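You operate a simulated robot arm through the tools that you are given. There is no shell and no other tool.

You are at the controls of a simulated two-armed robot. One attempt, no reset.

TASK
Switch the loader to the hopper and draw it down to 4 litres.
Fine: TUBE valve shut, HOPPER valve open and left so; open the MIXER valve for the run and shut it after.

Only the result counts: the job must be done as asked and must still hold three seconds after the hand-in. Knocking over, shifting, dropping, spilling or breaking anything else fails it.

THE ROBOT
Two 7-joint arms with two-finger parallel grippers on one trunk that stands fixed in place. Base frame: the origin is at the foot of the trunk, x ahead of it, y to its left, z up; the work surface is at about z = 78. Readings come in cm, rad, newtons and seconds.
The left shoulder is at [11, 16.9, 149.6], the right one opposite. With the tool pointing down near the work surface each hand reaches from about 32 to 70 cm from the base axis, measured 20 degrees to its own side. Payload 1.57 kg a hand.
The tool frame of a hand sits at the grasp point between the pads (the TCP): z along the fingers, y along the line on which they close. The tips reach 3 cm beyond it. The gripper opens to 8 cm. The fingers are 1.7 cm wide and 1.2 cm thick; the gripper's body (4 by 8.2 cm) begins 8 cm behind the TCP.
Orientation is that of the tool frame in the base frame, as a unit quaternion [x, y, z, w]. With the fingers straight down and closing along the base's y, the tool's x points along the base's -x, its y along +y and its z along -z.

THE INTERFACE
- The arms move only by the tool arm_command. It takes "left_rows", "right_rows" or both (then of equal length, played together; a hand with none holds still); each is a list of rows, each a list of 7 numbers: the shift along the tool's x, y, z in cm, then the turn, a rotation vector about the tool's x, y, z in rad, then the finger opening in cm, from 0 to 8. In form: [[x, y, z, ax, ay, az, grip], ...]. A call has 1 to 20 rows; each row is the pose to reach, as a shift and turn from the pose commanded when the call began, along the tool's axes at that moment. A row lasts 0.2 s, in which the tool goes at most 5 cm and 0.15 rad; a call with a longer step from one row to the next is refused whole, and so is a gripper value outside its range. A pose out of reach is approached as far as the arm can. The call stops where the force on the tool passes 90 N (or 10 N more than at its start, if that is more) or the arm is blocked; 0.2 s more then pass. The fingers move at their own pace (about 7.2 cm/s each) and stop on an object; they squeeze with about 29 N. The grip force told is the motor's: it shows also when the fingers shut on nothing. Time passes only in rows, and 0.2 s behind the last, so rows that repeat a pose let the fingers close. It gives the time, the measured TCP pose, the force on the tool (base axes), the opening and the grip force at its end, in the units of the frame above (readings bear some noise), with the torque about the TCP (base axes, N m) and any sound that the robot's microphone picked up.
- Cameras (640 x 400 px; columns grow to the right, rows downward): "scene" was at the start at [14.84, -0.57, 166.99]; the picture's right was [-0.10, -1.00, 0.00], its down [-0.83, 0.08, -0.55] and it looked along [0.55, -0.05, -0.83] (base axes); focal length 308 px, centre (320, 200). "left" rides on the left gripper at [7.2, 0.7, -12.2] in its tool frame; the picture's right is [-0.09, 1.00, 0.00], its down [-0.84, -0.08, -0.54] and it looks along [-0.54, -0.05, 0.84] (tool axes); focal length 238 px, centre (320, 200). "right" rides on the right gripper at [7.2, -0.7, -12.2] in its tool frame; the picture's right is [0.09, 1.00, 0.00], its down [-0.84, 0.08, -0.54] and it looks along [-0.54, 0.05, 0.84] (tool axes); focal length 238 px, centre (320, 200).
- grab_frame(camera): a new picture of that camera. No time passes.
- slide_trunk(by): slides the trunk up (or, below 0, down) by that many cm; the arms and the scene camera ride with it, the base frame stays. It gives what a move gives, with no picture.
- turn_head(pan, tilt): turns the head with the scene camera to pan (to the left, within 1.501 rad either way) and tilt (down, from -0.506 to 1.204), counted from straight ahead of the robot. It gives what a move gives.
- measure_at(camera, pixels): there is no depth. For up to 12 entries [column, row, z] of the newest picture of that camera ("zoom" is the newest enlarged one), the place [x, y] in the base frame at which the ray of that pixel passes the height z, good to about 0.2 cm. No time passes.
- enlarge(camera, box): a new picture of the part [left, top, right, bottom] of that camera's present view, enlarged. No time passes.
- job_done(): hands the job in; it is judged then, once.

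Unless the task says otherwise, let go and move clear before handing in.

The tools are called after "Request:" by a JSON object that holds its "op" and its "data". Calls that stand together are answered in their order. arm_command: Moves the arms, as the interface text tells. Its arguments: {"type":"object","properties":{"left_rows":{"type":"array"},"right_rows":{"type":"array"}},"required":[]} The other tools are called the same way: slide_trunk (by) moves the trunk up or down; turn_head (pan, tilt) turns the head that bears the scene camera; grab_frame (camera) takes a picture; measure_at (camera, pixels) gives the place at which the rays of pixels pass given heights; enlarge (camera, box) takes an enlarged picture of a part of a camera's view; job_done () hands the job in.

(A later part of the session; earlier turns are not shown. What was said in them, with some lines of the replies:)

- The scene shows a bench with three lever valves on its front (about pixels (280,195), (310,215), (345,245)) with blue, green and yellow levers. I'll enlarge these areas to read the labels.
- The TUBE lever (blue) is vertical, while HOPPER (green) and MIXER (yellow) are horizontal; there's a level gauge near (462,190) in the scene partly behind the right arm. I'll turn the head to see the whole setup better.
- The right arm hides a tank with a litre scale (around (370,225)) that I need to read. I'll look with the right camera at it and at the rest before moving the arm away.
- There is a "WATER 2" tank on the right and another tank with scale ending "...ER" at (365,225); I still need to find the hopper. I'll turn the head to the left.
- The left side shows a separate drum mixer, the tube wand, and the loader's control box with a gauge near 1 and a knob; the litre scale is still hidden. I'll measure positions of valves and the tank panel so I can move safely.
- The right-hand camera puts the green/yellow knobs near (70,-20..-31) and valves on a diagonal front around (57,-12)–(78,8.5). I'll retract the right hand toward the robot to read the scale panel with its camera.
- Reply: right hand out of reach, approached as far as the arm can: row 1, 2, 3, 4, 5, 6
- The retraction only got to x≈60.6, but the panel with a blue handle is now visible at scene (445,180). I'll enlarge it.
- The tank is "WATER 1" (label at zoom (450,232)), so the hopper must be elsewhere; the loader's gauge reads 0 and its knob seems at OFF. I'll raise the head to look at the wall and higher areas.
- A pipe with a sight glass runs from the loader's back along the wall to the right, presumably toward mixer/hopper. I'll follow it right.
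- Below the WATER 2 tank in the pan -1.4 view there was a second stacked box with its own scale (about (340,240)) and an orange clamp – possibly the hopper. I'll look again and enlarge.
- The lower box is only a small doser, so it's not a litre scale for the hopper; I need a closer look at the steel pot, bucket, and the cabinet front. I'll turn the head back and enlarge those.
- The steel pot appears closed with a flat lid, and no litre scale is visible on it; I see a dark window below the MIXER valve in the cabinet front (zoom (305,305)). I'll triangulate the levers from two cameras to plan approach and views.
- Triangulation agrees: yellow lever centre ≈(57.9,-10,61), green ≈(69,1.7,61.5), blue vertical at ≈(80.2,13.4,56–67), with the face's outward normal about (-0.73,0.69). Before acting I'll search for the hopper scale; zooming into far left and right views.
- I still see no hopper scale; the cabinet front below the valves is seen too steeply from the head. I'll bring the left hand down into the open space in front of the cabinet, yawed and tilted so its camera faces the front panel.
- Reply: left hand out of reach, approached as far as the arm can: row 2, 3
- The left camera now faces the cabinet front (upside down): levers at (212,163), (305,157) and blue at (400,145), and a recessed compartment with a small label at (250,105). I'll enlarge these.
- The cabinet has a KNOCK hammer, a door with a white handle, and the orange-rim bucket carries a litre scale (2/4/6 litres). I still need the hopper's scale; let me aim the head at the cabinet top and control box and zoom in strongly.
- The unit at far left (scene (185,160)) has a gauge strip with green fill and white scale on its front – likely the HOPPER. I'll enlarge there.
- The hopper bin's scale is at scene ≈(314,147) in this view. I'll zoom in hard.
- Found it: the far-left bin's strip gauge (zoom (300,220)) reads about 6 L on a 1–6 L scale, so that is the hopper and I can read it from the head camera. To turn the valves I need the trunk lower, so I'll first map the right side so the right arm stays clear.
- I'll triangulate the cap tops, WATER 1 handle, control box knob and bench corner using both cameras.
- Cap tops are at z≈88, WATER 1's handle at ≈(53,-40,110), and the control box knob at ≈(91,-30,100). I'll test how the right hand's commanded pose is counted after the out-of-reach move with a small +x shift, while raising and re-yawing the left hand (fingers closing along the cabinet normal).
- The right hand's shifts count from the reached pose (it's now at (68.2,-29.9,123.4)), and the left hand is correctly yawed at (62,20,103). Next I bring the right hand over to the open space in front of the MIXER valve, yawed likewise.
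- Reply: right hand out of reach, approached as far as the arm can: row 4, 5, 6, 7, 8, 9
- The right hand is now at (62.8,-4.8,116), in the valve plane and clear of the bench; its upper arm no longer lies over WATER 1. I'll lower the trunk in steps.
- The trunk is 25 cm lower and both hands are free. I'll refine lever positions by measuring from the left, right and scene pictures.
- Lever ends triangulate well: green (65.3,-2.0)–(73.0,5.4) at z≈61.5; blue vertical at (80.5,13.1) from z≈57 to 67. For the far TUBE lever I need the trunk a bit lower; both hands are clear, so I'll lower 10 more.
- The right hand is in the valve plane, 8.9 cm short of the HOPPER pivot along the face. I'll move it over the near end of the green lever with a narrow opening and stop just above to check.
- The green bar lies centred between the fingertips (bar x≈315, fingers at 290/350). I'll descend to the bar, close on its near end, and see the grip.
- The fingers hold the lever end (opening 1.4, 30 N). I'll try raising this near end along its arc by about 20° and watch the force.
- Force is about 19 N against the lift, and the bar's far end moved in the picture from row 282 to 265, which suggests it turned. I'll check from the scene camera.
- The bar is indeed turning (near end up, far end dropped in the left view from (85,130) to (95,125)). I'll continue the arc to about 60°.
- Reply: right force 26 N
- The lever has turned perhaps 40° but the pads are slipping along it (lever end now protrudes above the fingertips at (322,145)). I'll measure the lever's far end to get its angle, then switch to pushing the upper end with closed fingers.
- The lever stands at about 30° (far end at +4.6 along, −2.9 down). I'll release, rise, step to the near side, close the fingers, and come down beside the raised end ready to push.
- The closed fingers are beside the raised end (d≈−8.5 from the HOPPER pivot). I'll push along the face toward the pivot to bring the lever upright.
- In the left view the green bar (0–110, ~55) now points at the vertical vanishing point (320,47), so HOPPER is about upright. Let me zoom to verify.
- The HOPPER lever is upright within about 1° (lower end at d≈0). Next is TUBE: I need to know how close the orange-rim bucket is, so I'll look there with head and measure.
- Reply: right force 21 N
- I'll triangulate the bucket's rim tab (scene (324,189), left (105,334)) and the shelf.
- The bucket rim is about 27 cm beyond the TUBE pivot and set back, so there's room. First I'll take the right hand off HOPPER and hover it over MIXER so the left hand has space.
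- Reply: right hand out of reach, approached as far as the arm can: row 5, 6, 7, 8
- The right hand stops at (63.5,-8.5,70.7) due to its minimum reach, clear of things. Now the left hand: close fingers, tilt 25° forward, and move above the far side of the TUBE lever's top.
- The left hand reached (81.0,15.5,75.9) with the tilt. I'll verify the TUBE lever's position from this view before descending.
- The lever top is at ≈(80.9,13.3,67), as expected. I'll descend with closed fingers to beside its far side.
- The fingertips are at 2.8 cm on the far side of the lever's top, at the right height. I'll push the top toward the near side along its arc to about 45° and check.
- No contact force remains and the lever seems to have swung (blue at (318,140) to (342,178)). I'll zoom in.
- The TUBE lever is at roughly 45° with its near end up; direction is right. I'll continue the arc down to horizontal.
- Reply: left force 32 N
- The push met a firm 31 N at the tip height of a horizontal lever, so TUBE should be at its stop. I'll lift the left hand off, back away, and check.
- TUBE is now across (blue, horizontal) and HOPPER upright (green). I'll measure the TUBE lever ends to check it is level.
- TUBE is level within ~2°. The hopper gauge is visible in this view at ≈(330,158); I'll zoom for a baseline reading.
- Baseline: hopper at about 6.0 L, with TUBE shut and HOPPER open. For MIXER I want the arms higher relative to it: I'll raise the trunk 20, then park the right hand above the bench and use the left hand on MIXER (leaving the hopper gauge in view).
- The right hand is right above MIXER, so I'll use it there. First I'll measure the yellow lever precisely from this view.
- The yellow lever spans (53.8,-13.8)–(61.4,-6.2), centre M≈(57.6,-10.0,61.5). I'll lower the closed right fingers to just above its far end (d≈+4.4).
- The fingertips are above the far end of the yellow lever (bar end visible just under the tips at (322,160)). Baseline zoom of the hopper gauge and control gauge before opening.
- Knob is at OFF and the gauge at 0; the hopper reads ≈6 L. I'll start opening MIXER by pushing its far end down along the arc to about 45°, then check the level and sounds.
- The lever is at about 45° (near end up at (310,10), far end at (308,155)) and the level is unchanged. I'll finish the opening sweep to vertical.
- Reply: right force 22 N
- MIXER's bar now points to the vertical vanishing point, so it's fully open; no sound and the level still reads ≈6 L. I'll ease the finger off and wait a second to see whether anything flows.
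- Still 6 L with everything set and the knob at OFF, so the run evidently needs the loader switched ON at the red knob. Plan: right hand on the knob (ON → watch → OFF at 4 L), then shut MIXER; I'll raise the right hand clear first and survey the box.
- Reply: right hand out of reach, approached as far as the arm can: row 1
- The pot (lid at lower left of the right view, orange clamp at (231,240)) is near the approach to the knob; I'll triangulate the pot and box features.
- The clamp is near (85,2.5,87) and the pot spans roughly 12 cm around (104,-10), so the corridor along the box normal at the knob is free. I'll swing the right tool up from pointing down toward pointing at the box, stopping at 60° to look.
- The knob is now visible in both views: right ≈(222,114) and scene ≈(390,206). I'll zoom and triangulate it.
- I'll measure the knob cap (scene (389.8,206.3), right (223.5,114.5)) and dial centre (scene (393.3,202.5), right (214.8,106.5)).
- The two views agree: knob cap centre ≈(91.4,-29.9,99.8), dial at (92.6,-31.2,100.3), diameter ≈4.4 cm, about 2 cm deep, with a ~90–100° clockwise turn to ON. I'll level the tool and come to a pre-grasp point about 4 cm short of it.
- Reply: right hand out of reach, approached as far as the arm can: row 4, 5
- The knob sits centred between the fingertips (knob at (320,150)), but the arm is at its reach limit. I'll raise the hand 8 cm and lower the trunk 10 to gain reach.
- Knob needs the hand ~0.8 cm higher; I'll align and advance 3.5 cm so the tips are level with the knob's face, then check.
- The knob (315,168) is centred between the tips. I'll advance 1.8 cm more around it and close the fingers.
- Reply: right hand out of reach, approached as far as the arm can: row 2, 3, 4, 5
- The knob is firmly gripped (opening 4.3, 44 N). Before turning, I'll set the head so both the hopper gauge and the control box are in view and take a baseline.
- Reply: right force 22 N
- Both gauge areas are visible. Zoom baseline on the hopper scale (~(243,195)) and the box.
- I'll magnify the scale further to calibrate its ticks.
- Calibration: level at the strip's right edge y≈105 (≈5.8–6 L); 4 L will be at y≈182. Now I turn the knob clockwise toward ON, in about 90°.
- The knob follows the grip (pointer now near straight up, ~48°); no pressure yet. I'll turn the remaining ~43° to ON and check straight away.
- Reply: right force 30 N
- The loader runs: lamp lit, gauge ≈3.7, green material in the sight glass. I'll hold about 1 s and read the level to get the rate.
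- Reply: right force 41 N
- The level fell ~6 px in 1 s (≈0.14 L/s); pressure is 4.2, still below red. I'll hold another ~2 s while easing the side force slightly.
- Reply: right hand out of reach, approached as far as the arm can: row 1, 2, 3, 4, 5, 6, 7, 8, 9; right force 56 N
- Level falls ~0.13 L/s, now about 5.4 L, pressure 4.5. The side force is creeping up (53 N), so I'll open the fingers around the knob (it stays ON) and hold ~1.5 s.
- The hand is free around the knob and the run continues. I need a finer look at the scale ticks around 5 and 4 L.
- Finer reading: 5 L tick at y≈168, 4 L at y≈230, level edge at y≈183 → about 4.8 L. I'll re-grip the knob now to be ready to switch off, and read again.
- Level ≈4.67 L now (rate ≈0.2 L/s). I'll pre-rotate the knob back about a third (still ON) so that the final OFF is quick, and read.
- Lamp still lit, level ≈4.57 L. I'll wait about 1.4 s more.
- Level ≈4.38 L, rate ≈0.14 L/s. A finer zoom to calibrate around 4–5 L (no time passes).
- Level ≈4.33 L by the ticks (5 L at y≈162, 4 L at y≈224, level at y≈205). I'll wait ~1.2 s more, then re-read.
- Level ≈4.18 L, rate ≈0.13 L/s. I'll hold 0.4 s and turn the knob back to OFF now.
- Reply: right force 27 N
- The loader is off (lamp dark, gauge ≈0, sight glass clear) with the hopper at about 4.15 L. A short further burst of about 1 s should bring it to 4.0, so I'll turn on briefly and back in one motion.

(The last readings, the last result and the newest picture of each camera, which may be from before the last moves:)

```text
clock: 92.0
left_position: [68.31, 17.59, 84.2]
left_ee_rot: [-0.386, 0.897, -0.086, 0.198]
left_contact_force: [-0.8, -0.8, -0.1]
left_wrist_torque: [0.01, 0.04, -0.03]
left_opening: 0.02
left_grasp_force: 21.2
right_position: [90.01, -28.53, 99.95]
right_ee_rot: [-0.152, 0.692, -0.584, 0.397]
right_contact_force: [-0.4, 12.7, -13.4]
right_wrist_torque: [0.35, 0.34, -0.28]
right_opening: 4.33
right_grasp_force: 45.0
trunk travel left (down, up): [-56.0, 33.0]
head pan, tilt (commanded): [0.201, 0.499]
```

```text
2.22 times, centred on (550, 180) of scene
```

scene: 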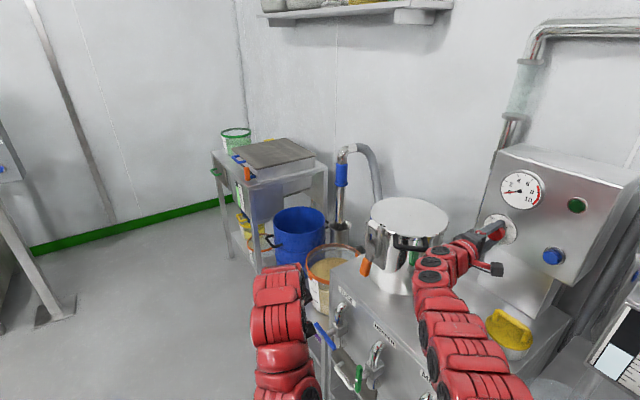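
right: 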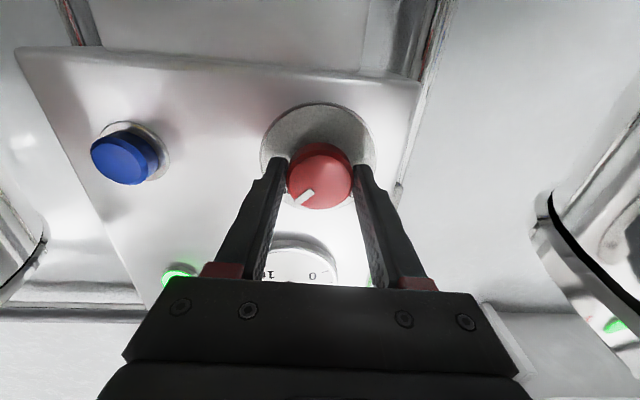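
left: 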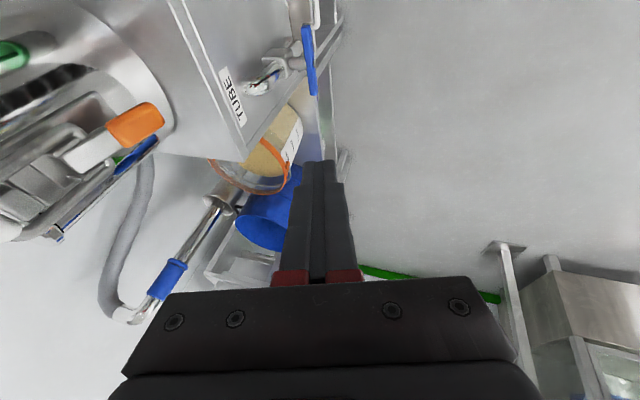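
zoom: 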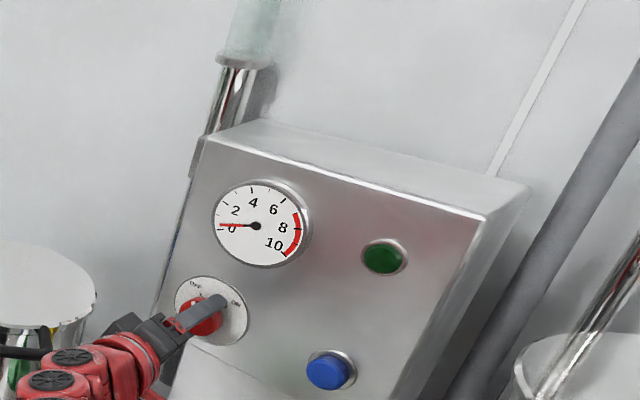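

The loader is off again; the level is near 4.1 L. I want a very careful reading of the ticks, so I'll enlarge once more centred on the 4–5 L range.

Request:
{"op": "enlarge", "data": {"camera": "scene", "box": [234, 189, 244, 197]}}

Request:
{"op": "grab_frame", "data": {"camera": "left"}}

```text
16.00 times, centred on (239, 193) of scene
```

zoom: 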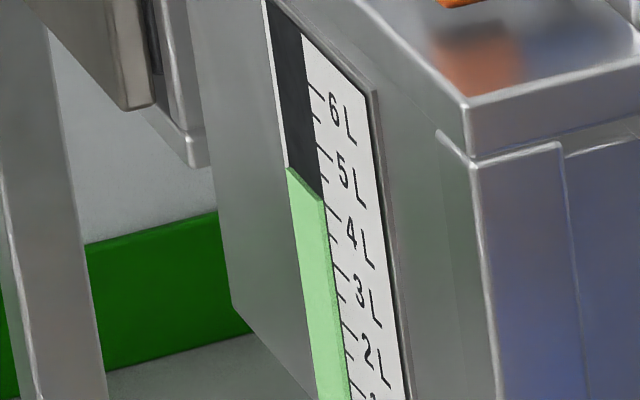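

```text
taken
```

left: 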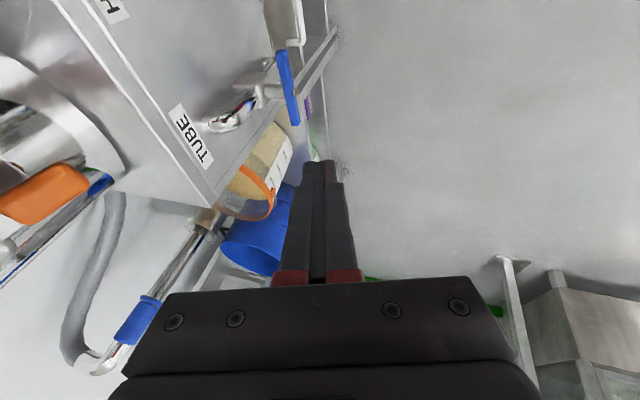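

Careful tick reading: 4 L tick at (327,207), level line passing ≈2.7 px above it at that x → about 4.05 L. I'll now turn the knob the rest of the way to OFF.

Request:
{"op": "arm_command", "data": {"right_rows": [[0, 0, 0, 0, 0, -0.13, 3.5], [0, 0, 0, 0, 0, -0.26, 3.5], [0, 0, 0, 0, 0, -0.4, 3.5], [0, 0, 0, 0, 0, -0.42, 3.5]]}}

Request:
{"op": "grab_frame", "data": {"camera": "right"}}

Request:
{"op": "enlarge", "data": {"camera": "scene", "box": [470, 90, 630, 270]}}

Request:
{"op": "enlarge", "data": {"camera": "scene", "box": [234, 189, 244, 197]}}

```text
clock: 93.0
left_position: [68.2, 17.51, 84.42]
left_ee_rot: [-0.385, 0.897, -0.087, 0.198]
left_contact_force: [-0.5, 0.3, 0.4]
left_wrist_torque: [0.0, -0.03, 0.03]
left_opening: 0.0
left_grasp_force: 21.8
right_position: [89.88, -28.61, 100.06]
right_ee_rot: [0.292, -0.645, 0.654, -0.266]
right_contact_force: [-0.9, 9.0, -8.8]
right_wrist_torque: [0.9, -0.67, 0.17]
right_opening: 4.31
right_grasp_force: 45.2
right hand out of reach, approached as far as the arm can: row 1
trunk travel left (down, up): [-56.0, 33.0]
head pan, tilt (commanded): [0.201, 0.499]
```

```text
taken
```

right: 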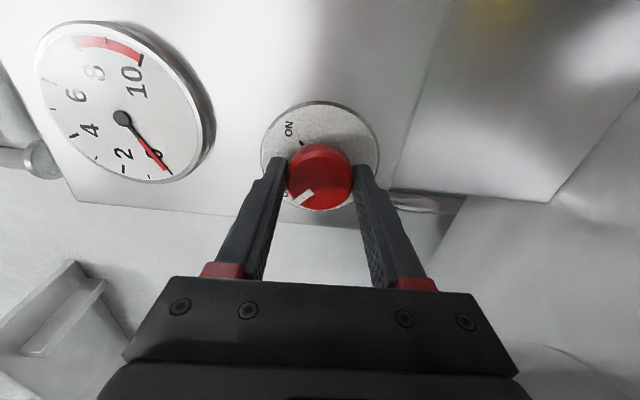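

```text
2.22 times, centred on (550, 180) of scene
```

zoom: 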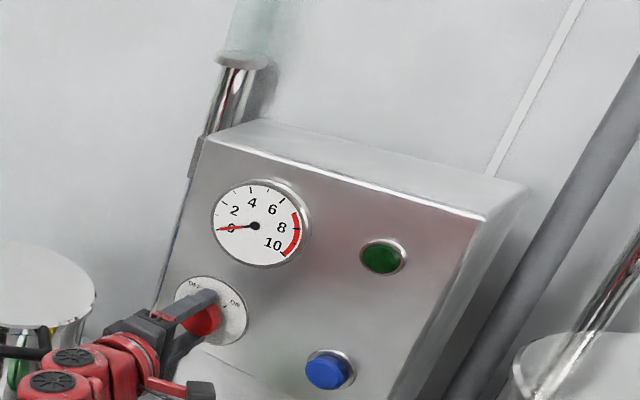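

```text
16.00 times, centred on (239, 193) of scene
```

zoom: 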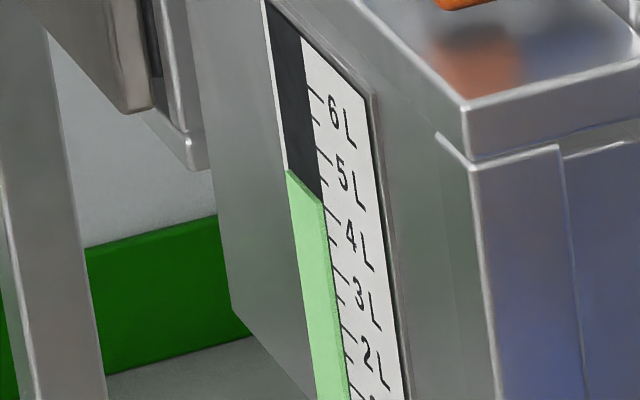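

Knob is back at OFF (pointer as at the start), gauge 0, level unchanged ≈4.05 L. I'll release the knob and back straight off.

Request:
{"op": "arm_command", "data": {"right_rows": [[0, 0, 0, 0, 0, 0, 5.5], [0, 0, 0, 0, 0, 0, 7], [0, 0, -1, 0, 0, 0, 7], [0, 0, -2.5, 0, 0, 0, 7], [0, 0, -5, 0, 0, 0, 7], [0, 0, -7, 0, 0, 0, 7]]}}

Request:
{"op": "grab_frame", "data": {"camera": "right"}}

Request:
{"op": "grab_frame", "data": {"camera": "scene"}}

```text
clock: 94.4
left_position: [68.17, 17.66, 84.44]
left_ee_rot: [-0.385, 0.897, -0.086, 0.199]
left_contact_force: [-1.0, 0.1, -0.2]
left_wrist_torque: [-0.02, -0.01, -0.01]
left_opening: 0.0
left_grasp_force: 21.5
right_position: [84.72, -23.56, 99.99]
right_ee_rot: [0.291, -0.646, 0.654, -0.267]
right_contact_force: [0.3, 0.1, 0.1]
right_wrist_torque: [0.02, -0.03, 0.01]
right_opening: 6.99
right_grasp_force: 0.0
trunk travel left (down, up): [-56.0, 33.0]
head pan, tilt (commanded): [0.201, 0.499]
```

```text
taken
```

right: 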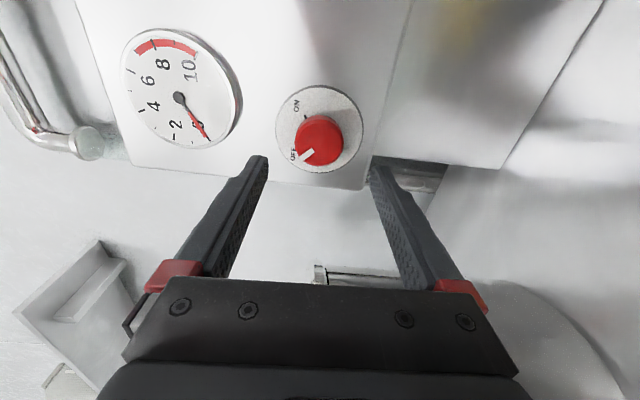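

```text
taken
```

scene: 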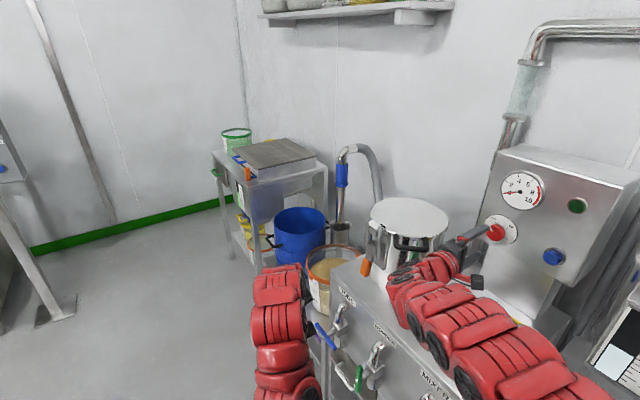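

The knob is released at OFF. I'll double-check the level with a zoom covering the whole strip now that nothing moves.

Request:
{"op": "enlarge", "data": {"camera": "scene", "box": [234, 185, 248, 209]}}

Request:
{"op": "enlarge", "data": {"camera": "scene", "box": [238, 187, 246, 197]}}

```text
16.00 times, centred on (241, 197) of scene
```

zoom: 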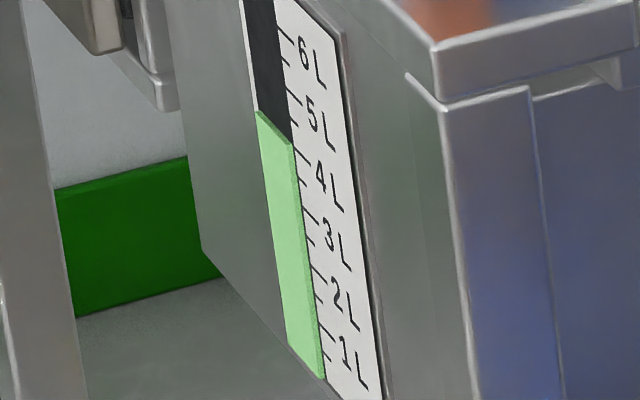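

```text
16.00 times, centred on (242, 192) of scene
```

zoom: 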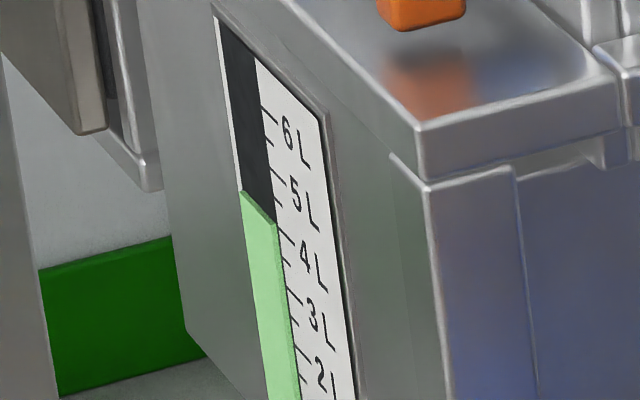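

Two independent tick readings give 4.03 and 4.08, so ≈4.05 L. Now to shut MIXER: I'll raise the trunk 10 again and swing the right hand back to pointing down in front of the bench, fingers closed.

Request:
{"op": "slide_trunk", "data": {"by": 10}}

Request:
{"op": "arm_command", "data": {"right_rows": [[0.03, 1.74, -0.6, -0.131, 0, 0, 6], [0.06, 3.42, -1.62, -0.262, 0, 0, 4], [0.09, 4.99, -3.06, -0.393, 0, 0, 2], [0.12, 6.4, -4.89, -0.524, 0, 0, 0], [0.15, 7.6, -7.09, -0.654, 0, 0, 0], [0.19, 8.53, -9.63, -0.785, 0, 0, 0], [0.22, 9.16, -12.47, -0.916, 0, 0, 0], [0.25, 9.45, -15.57, -1.047, 0, 0, 0], [0.28, 9.37, -18.89, -1.178, 0, 0, 0], [0.31, 8.9, -22.37, -1.309, 0, 0, 0], [0.34, 8.01, -25.97, -1.44, 0, 0, 0], [0.37, 6.7, -29.61, -1.571, 0, 0, 0]]}}

Request:
{"op": "grab_frame", "data": {"camera": "right"}}

Request:
{"op": "grab_frame", "data": {"camera": "scene"}}

```text
clock: 95.7
left_position: [68.23, 17.63, 94.48]
left_ee_rot: [-0.385, 0.897, -0.086, 0.198]
left_contact_force: [0.3, 0.5, 0.6]
left_wrist_torque: [0.01, 0.03, 0.02]
left_opening: 0.0
left_grasp_force: 21.7
right_position: [84.83, -23.61, 109.92]
right_ee_rot: [0.291, -0.646, 0.654, -0.266]
right_contact_force: [0.4, 0.0, 0.7]
right_wrist_torque: [-0.01, -0.02, 0.02]
right_opening: 6.97
right_grasp_force: 0.1
trunk travel left (down, up): [-66.0, 23.0]
head pan, tilt (commanded): [0.201, 0.499]
```

```text
clock: 98.3
left_position: [68.17, 17.53, 94.61]
left_ee_rot: [-0.386, 0.897, -0.086, 0.198]
left_contact_force: [0.4, 0.3, 0.4]
left_wrist_torque: [0.0, 0.03, -0.03]
left_opening: 0.0
left_grasp_force: 21.3
right_position: [62.91, -3.9, 103.54]
right_ee_rot: [-0.395, 0.918, -0.004, -0.017]
right_contact_force: [0.0, 0.9, 0.2]
right_wrist_torque: [0.02, -0.01, 0.05]
right_opening: 0.0
right_grasp_force: 22.1
trunk travel left (down, up): [-66.0, 23.0]
head pan, tilt (commanded): [0.201, 0.499]
```

```text
taken
```

right: 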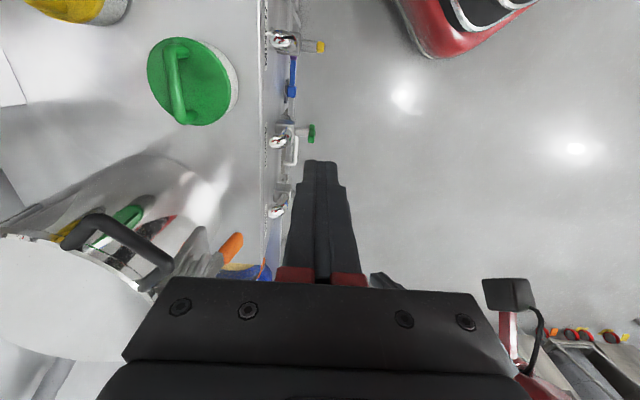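

```text
taken
```

scene: 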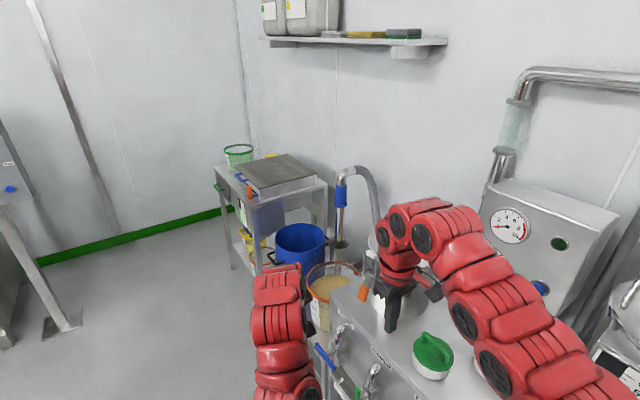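

The right hand is back at (62.9,-3.9,103.5) pointing down (2° off, which I'll correct). I'll descend to the far side of the upright MIXER lever's top.

Request:
{"op": "arm_command", "data": {"right_rows": [[0.4, -0.04, 4.4, 0.001, -0.006, 0, 0], [0.8, -0.08, 8.8, 0.002, -0.012, 0, 0], [1.2, -0.12, 13.2, 0.003, -0.018, 0, 0], [1.6, -0.16, 17.6, 0.004, -0.024, 0, 0], [2.0, -0.2, 22, 0.005, -0.03, 0, 0], [2.5, -0.25, 26.4, 0.006, -0.0345, 0, 0], [3.0, -0.3, 30.8, 0.006, -0.0345, 0, 0], [3.53, -0.35, 34, 0.006, -0.0345, 0, 0], [3.53, -0.35, 34, 0.006, -0.0345, 0, 0]]}}

Request:
{"op": "grab_frame", "data": {"camera": "right"}}

```text
clock: 100.3
left_position: [68.2, 17.57, 94.43]
left_ee_rot: [-0.385, 0.897, -0.087, 0.199]
left_contact_force: [0.1, 0.3, 0.1]
left_wrist_torque: [0.01, 0.02, -0.02]
left_opening: 0.0
left_grasp_force: 21.7
right_position: [59.71, -7.25, 69.6]
right_ee_rot: [-0.394, 0.919, -0.002, 0.001]
right_contact_force: [0.1, -0.3, 0.1]
right_wrist_torque: [0.01, 0.0, 0.0]
right_opening: 0.01
right_grasp_force: 21.1
trunk travel left (down, up): [-66.0, 23.0]
head pan, tilt (commanded): [0.201, 0.499]
```

```text
taken
```

right: 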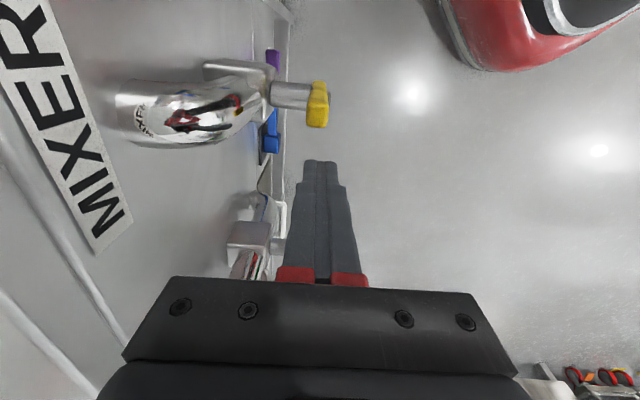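

The fingers are 3.4 cm beyond the yellow lever (its top at (318,118)). I'll lower slightly and push its top back toward the near side to 45°.

Request:
{"op": "arm_command", "data": {"right_rows": [[0.3, -0.1, 0.9, 0, 0, 0, 0], [0.54, -0.15, 1.7, 0, 0, 0, 0], [1.2, -0.15, 1.65, 0, 0, 0, 0], [1.84, -0.15, 1.6, 0, 0, 0, 0], [2.45, -0.15, 1.56, 0, 0, 0, 0], [3.01, -0.15, 1.53, 0, 0, 0, 0], [3.6, -0.15, 1.6, 0, 0, 0, 0], [4.2, -0.15, 1.69, 0, 0, 0, 0], [4.8, -0.15, 1.9, 0, 0, 0, 0], [5.35, -0.15, 2.1, 0, 0, 0, 0]]}}

Request:
{"op": "grab_frame", "data": {"camera": "right"}}

```text
clock: 102.5
left_position: [68.21, 17.62, 94.44]
left_ee_rot: [-0.385, 0.897, -0.087, 0.198]
left_contact_force: [-0.3, -0.2, 0.2]
left_wrist_torque: [0.01, -0.01, 0.02]
left_opening: 0.0
left_grasp_force: 21.4
right_position: [56.38, -11.39, 67.48]
right_ee_rot: [-0.395, 0.919, -0.002, 0.002]
right_contact_force: [-0.2, 0.7, 0.0]
right_wrist_torque: [0.06, -0.01, 0.01]
right_opening: 0.0
right_grasp_force: 21.5
trunk travel left (down, up): [-66.0, 23.0]
head pan, tilt (commanded): [0.201, 0.499]
```

```text
taken
```

right: 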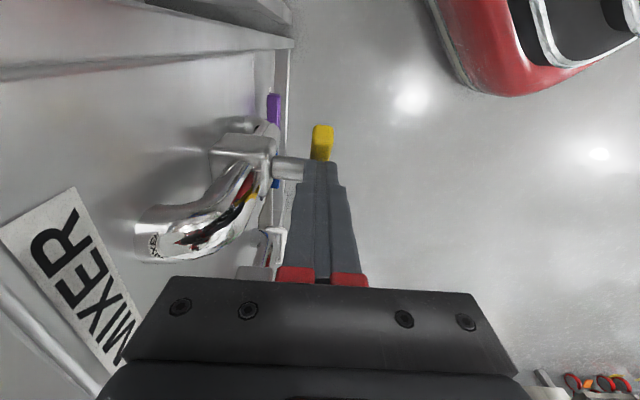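

The lever is following (yellow end at (321,140)). I'll complete the arc down to horizontal and press to the stop.

Request:
{"op": "arm_command", "data": {"right_rows": [[0.5, 0, 0.28, 0, 0, 0, 0], [1.01, 0, 0.6, 0, 0, 0, 0], [1.42, 0, 0.98, 0, 0, 0, 0], [1.83, 0, 1.37, 0, 0, 0, 0], [2.15, 0, 1.8, 0, 0, 0, 0], [2.39, 0, 2.25, 0, 0, 0, 0], [2.49, 0, 2.6, 0, 0, 0, 0], [2.49, 0, 3.0, 0, 0, 0, 0], [2.49, 0, 3.1, 0, 0, 0, 0]]}}

Request:
{"op": "grab_frame", "data": {"camera": "right"}}

```text
clock: 104.6
left_position: [67.45, 17.58, 94.93]
left_ee_rot: [-0.384, 0.897, -0.089, 0.202]
left_contact_force: [-1.1, -1.1, -0.3]
left_wrist_torque: [0.0, 0.0, -0.02]
left_opening: 0.02
left_grasp_force: 21.4
right_position: [54.52, -12.81, 65.28]
right_ee_rot: [-0.393, 0.919, -0.003, 0.01]
right_contact_force: [-27.9, 1.1, 62.0]
right_wrist_torque: [-0.27, 1.18, -0.05]
right_opening: 0.01
right_grasp_force: 21.5
trunk travel left (down, up): [-66.0, 23.0]
head pan, tilt (commanded): [0.201, 0.499]
stopped in row 9 (right hand): the force on the tool passed its limit at 91 N (the readings are from after the stop); the commanded pose is now the measured one
```

```text
taken
```

right: 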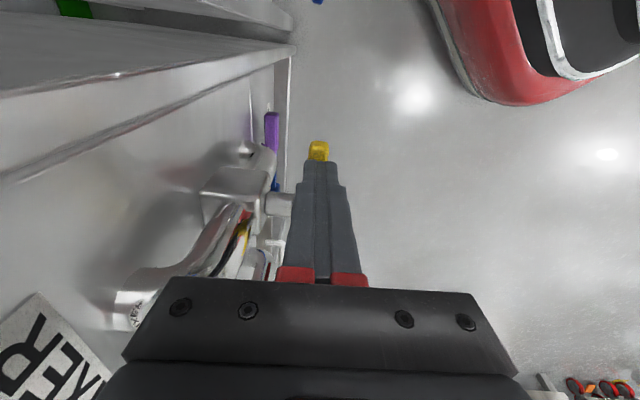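

It hit the firm stop at the horizontal position (tip at bar-top height). I'll lift off and check all three levers.

Request:
{"op": "arm_command", "data": {"right_rows": [[0, 0, -1, 0, 0, 0, 0], [0, 0, -4, 0, 0, 0, 0], [-2, 0, -8, 0, 0, 0, 0], [-4, 0, -12, 0, 0, 0, 0], [-6, 1, -16, 0, 0, 0, 0], [-8, 1.5, -20, 0, 0, 0, 0], [-9, 2, -24, 0, 0, 0, 0]]}}

Request:
{"op": "grab_frame", "data": {"camera": "right"}}

Request:
{"op": "enlarge", "data": {"camera": "right", "box": [220, 0, 400, 200]}}

Request:
{"op": "turn_head", "data": {"pan": 0.1, "tilt": 0.85}}

Request:
{"op": "grab_frame", "data": {"camera": "scene"}}

```text
clock: 106.2
left_position: [68.05, 17.64, 94.42]
left_ee_rot: [-0.386, 0.897, -0.086, 0.198]
left_contact_force: [0.2, -0.1, 0.3]
left_wrist_torque: [0.0, -0.02, 0.03]
left_opening: 0.0
left_grasp_force: 21.2
right_position: [60.25, -4.62, 87.59]
right_ee_rot: [-0.394, 0.919, -0.004, 0.007]
right_contact_force: [0.0, 0.6, 0.3]
right_wrist_torque: [-0.02, -0.02, -0.01]
right_opening: 0.01
right_grasp_force: 21.4
right hand out of reach, approached as far as the arm can: row 7
trunk travel left (down, up): [-66.0, 23.0]
head pan, tilt (commanded): [0.201, 0.499]
```

```text
taken
```

right: 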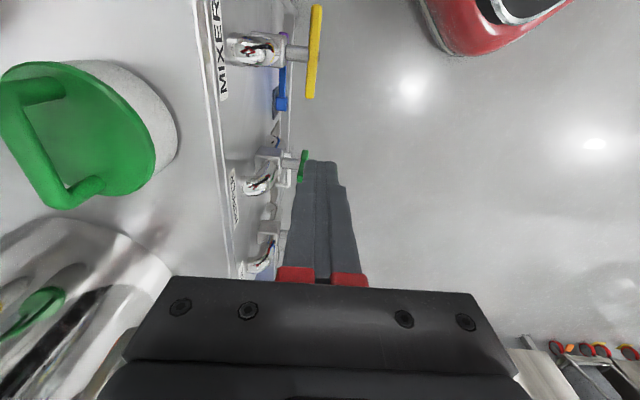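

```text
2.00 times, centred on (310, 100) of right
```

zoom: 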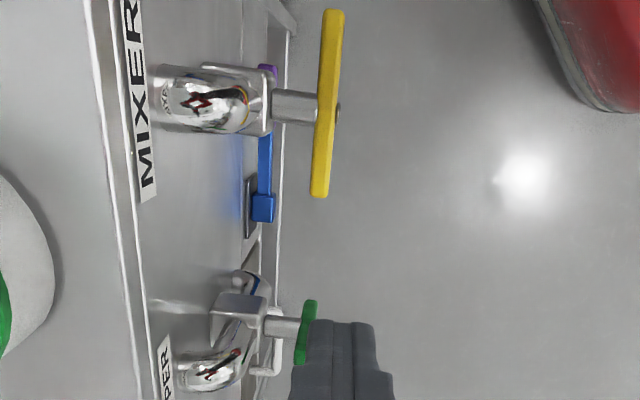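

```text
clock: 107.0
left_position: [68.21, 17.52, 94.49]
left_ee_rot: [-0.385, 0.897, -0.086, 0.199]
left_contact_force: [0.2, -0.4, -0.1]
left_wrist_torque: [-0.02, 0.04, 0.01]
left_opening: 0.0
left_grasp_force: 22.0
right_position: [60.19, -4.7, 87.53]
right_ee_rot: [-0.394, 0.919, -0.004, 0.006]
right_contact_force: [0.9, 0.1, 0.6]
right_wrist_torque: [-0.04, -0.02, 0.0]
right_opening: 0.0
right_grasp_force: 21.0
trunk travel left (down, up): [-66.0, 23.0]
head pan, tilt (commanded): [0.099, 0.85]
```

```text
taken
```

scene: 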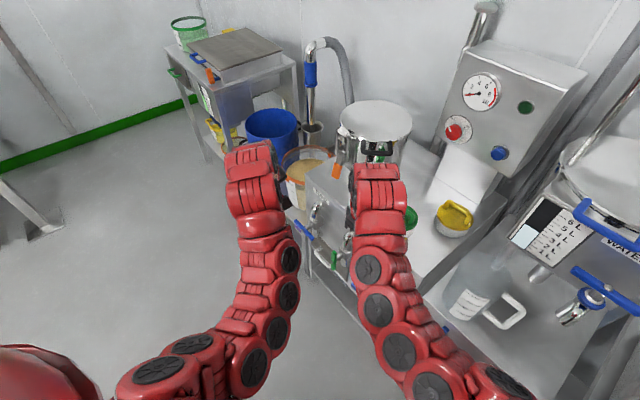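

MIXER is across again. I'll measure the lever's ends and verify HOPPER/TUBE and the hopper level once more.

Request:
{"op": "measure_at", "data": {"camera": "right", "pixels": [[310, 97, 61.5], [316.5, 7, 61.5], [313.5, 53, 61.5], [306, 180, 57], [309, 151, 67], [302, 181, 67], [308, 151, 57]]}}

Request:
{"op": "enlarge", "data": {"camera": "scene", "box": [280, 180, 400, 320]}}

Request:
{"op": "enlarge", "data": {"camera": "scene", "box": [192, 75, 222, 125]}}

Request:
{"op": "enlarge", "data": {"camera": "scene", "box": [430, 50, 550, 170]}}

Request:
{"op": "grab_frame", "data": {"camera": "left"}}

```text
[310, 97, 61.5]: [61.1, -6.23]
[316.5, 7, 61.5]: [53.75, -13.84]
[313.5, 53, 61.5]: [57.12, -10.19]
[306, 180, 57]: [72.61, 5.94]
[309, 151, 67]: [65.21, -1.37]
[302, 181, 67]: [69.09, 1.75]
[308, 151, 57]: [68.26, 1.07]
```

```text
2.86 times, centred on (340, 250) of scene
```

zoom: 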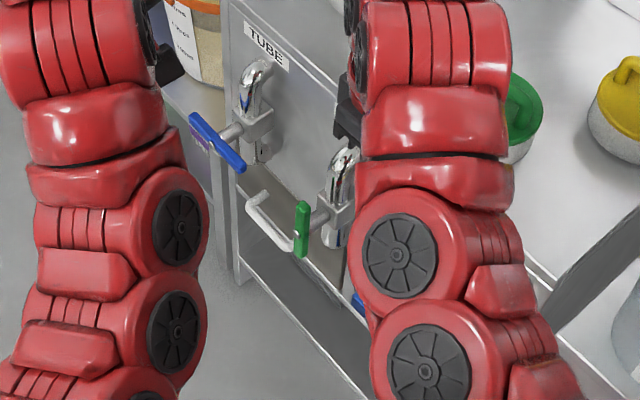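

```text
8.00 times, centred on (207, 100) of scene
```

zoom: 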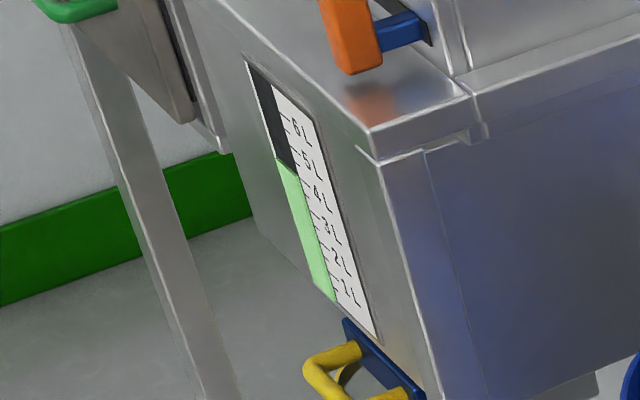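

```text
3.33 times, centred on (490, 110) of scene
```

zoom: 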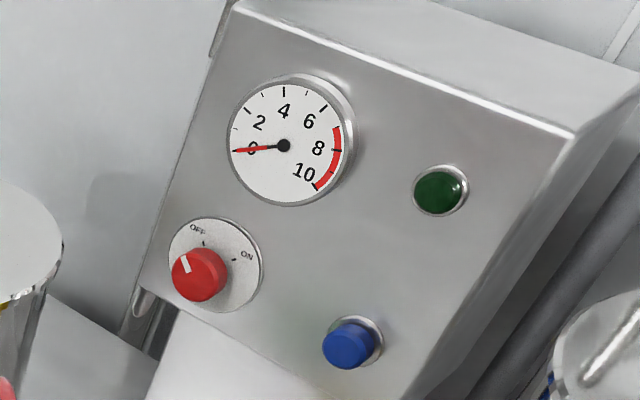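

```text
taken
```

left: 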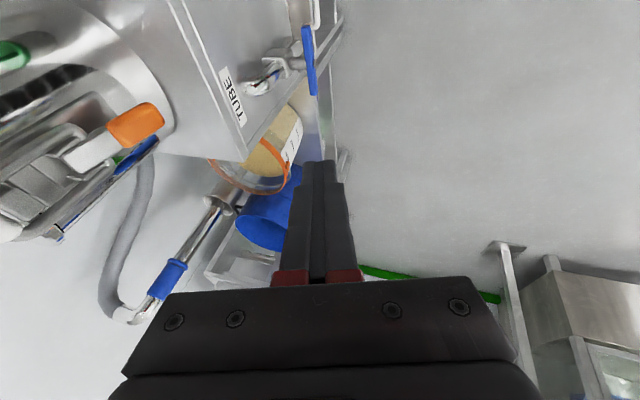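

MIXER's ends match the original shut position, TUBE is across, HOPPER upright, loader OFF. A last fine zoom on the hopper level from this pose, and a check on HOPPER's verticality after moving the right hand aside.

Request:
{"op": "enlarge", "data": {"camera": "scene", "box": [198, 88, 212, 106]}}

Request:
{"op": "arm_command", "data": {"right_rows": [[0, 0, -3, 0, 0, 0, 0], [0, 0, -7, 0, 0, 0, 0], [0, 0, -11, 0, 0, 0, 0], [-1, 0, -15, 0, 0, 0, 0], [-2, 0, -18, 0, 0, 0, 0]]}}

Request:
{"op": "turn_head", "data": {"pan": 0.3, "tilt": 0.6}}

Request:
{"op": "grab_frame", "data": {"camera": "scene"}}

Request:
{"op": "grab_frame", "data": {"camera": "right"}}

```text
16.00 times, centred on (205, 97) of scene
```

zoom: 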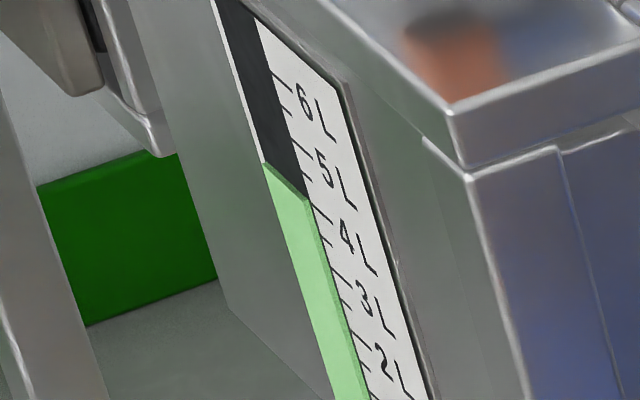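

```text
clock: 108.2
left_position: [68.24, 17.41, 94.47]
left_ee_rot: [-0.385, 0.897, -0.085, 0.2]
left_contact_force: [-0.9, 0.2, 0.0]
left_wrist_torque: [0.01, 0.02, 0.0]
left_opening: 0.01
left_grasp_force: 21.6
right_position: [61.47, -3.71, 105.45]
right_ee_rot: [-0.391, 0.92, 0.0, 0.004]
right_contact_force: [0.7, -0.1, 2.8]
right_wrist_torque: [0.04, 0.01, -0.03]
right_opening: 0.0
right_grasp_force: 21.1
right hand out of reach, approached as far as the arm can: row 1, 2, 3, 4
trunk travel left (down, up): [-66.0, 23.0]
head pan, tilt (commanded): [0.099, 0.85]
```

```text
clock: 109.0
left_position: [68.18, 17.53, 94.37]
left_ee_rot: [-0.385, 0.897, -0.086, 0.199]
left_contact_force: [-0.6, 0.0, -0.5]
left_wrist_torque: [0.03, -0.02, -0.02]
left_opening: 0.0
left_grasp_force: 21.2
right_position: [61.43, -3.53, 104.9]
right_ee_rot: [-0.393, 0.92, 0.006, 0.001]
right_contact_force: [-0.1, -0.2, 1.0]
right_wrist_torque: [-0.04, 0.01, -0.02]
right_opening: 0.0
right_grasp_force: 21.4
trunk travel left (down, up): [-66.0, 23.0]
head pan, tilt (commanded): [0.3, 0.6]
```

```text
taken
```

scene: 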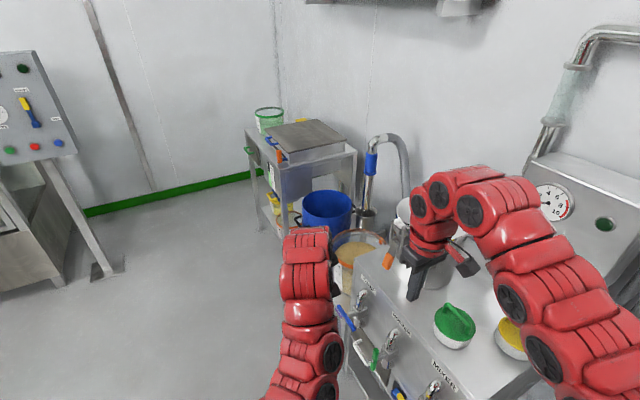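

```text
taken
```

right: 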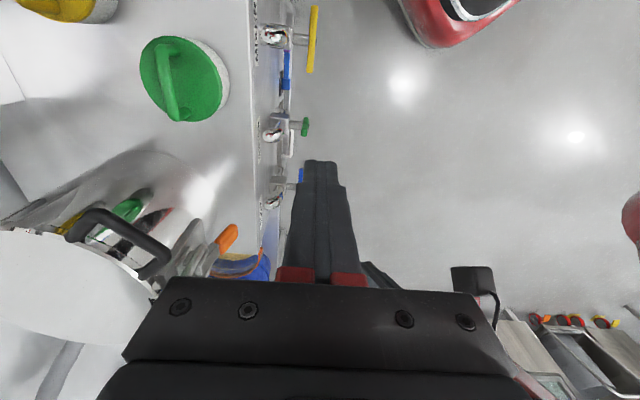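

From this angle the level line meets the 4 L tick almost exactly (level end (309,202), tick (315,206)). I'll zoom on the levers for a final check.

Request:
{"op": "enlarge", "data": {"camera": "right", "box": [250, 0, 350, 200]}}

Request:
{"op": "enlarge", "data": {"camera": "right", "box": [280, 100, 330, 150]}}

Request:
{"op": "enlarge", "data": {"camera": "scene", "box": [320, 270, 460, 400]}}

Request:
{"op": "enlarge", "data": {"camera": "scene", "box": [258, 155, 288, 205]}}

```text
2.00 times, centred on (300, 100) of right
```

zoom: 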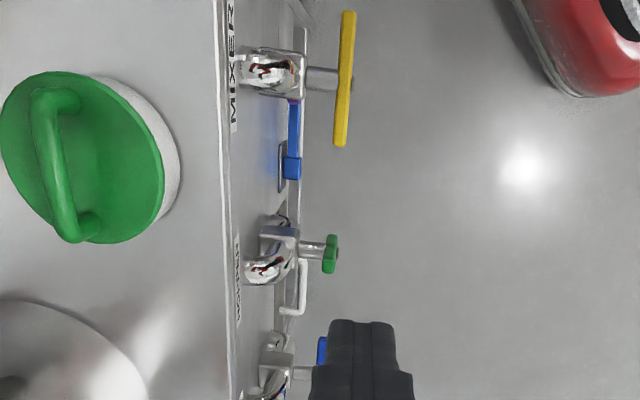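

```text
8.00 times, centred on (305, 125) of right
```

zoom: 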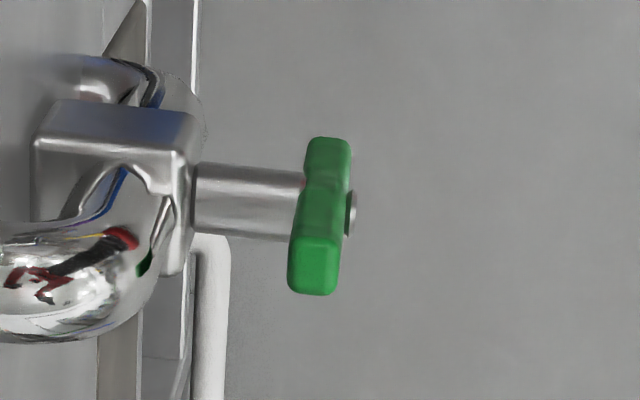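

```text
3.08 times, centred on (390, 335) of scene
```

zoom: 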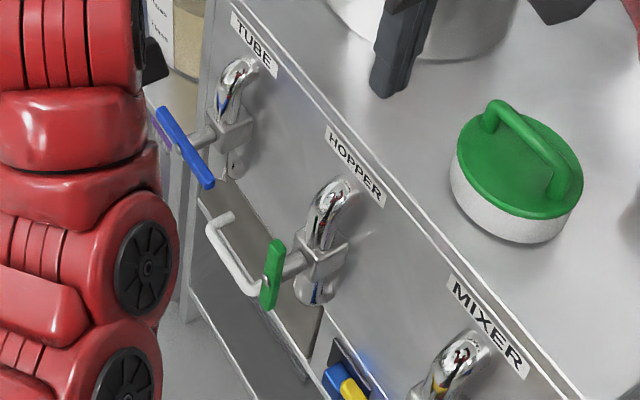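

```text
8.00 times, centred on (273, 180) of scene
```

zoom: 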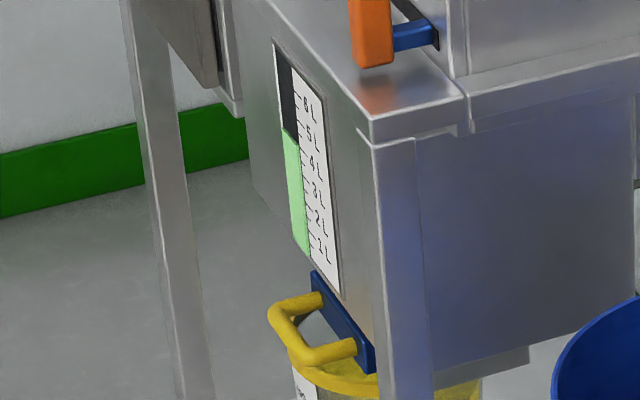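

Everything checks out. TUBE is across (shut), HOPPER is upright (open), and MIXER is back across (shut). The loader knob is at OFF with the gauge at 0. The hopper level sits at the 4 L mark, and both hands are clear, so I'm handing in.

Request:
{"op": "job_done", "data": {}}

```text
The job is handed in.
```

I've handed the job in with the hopper drawn down to the 4 litre mark. My last gauge readings fell between about 4.0 and 4.08 L. I have no word yet on how it was judged.

| Item | Final state |
|---|---|
| TUBE valve | Shut, lever across |
| HOPPER valve | Open, lever upright, left so |
| MIXER valve | Opened for the run, then shut; pressed until it met a firm stop |
| Loader | Off, pressure gauge at 0 |
| Hands | Empty and clear of the bench |

- **Loader knob:** You didn't mention it, but nothing flowed with the valves set and the red knob at OFF. I turned the knob ON for the run and back to OFF afterwards.
- **How the run stopped:** I ended the run with the knob and shut MIXER afterwards. It took one main run and one short top-up burst to get from just under 6 L to 4 L.

I saw nothing knocked over, shifted or spilled.
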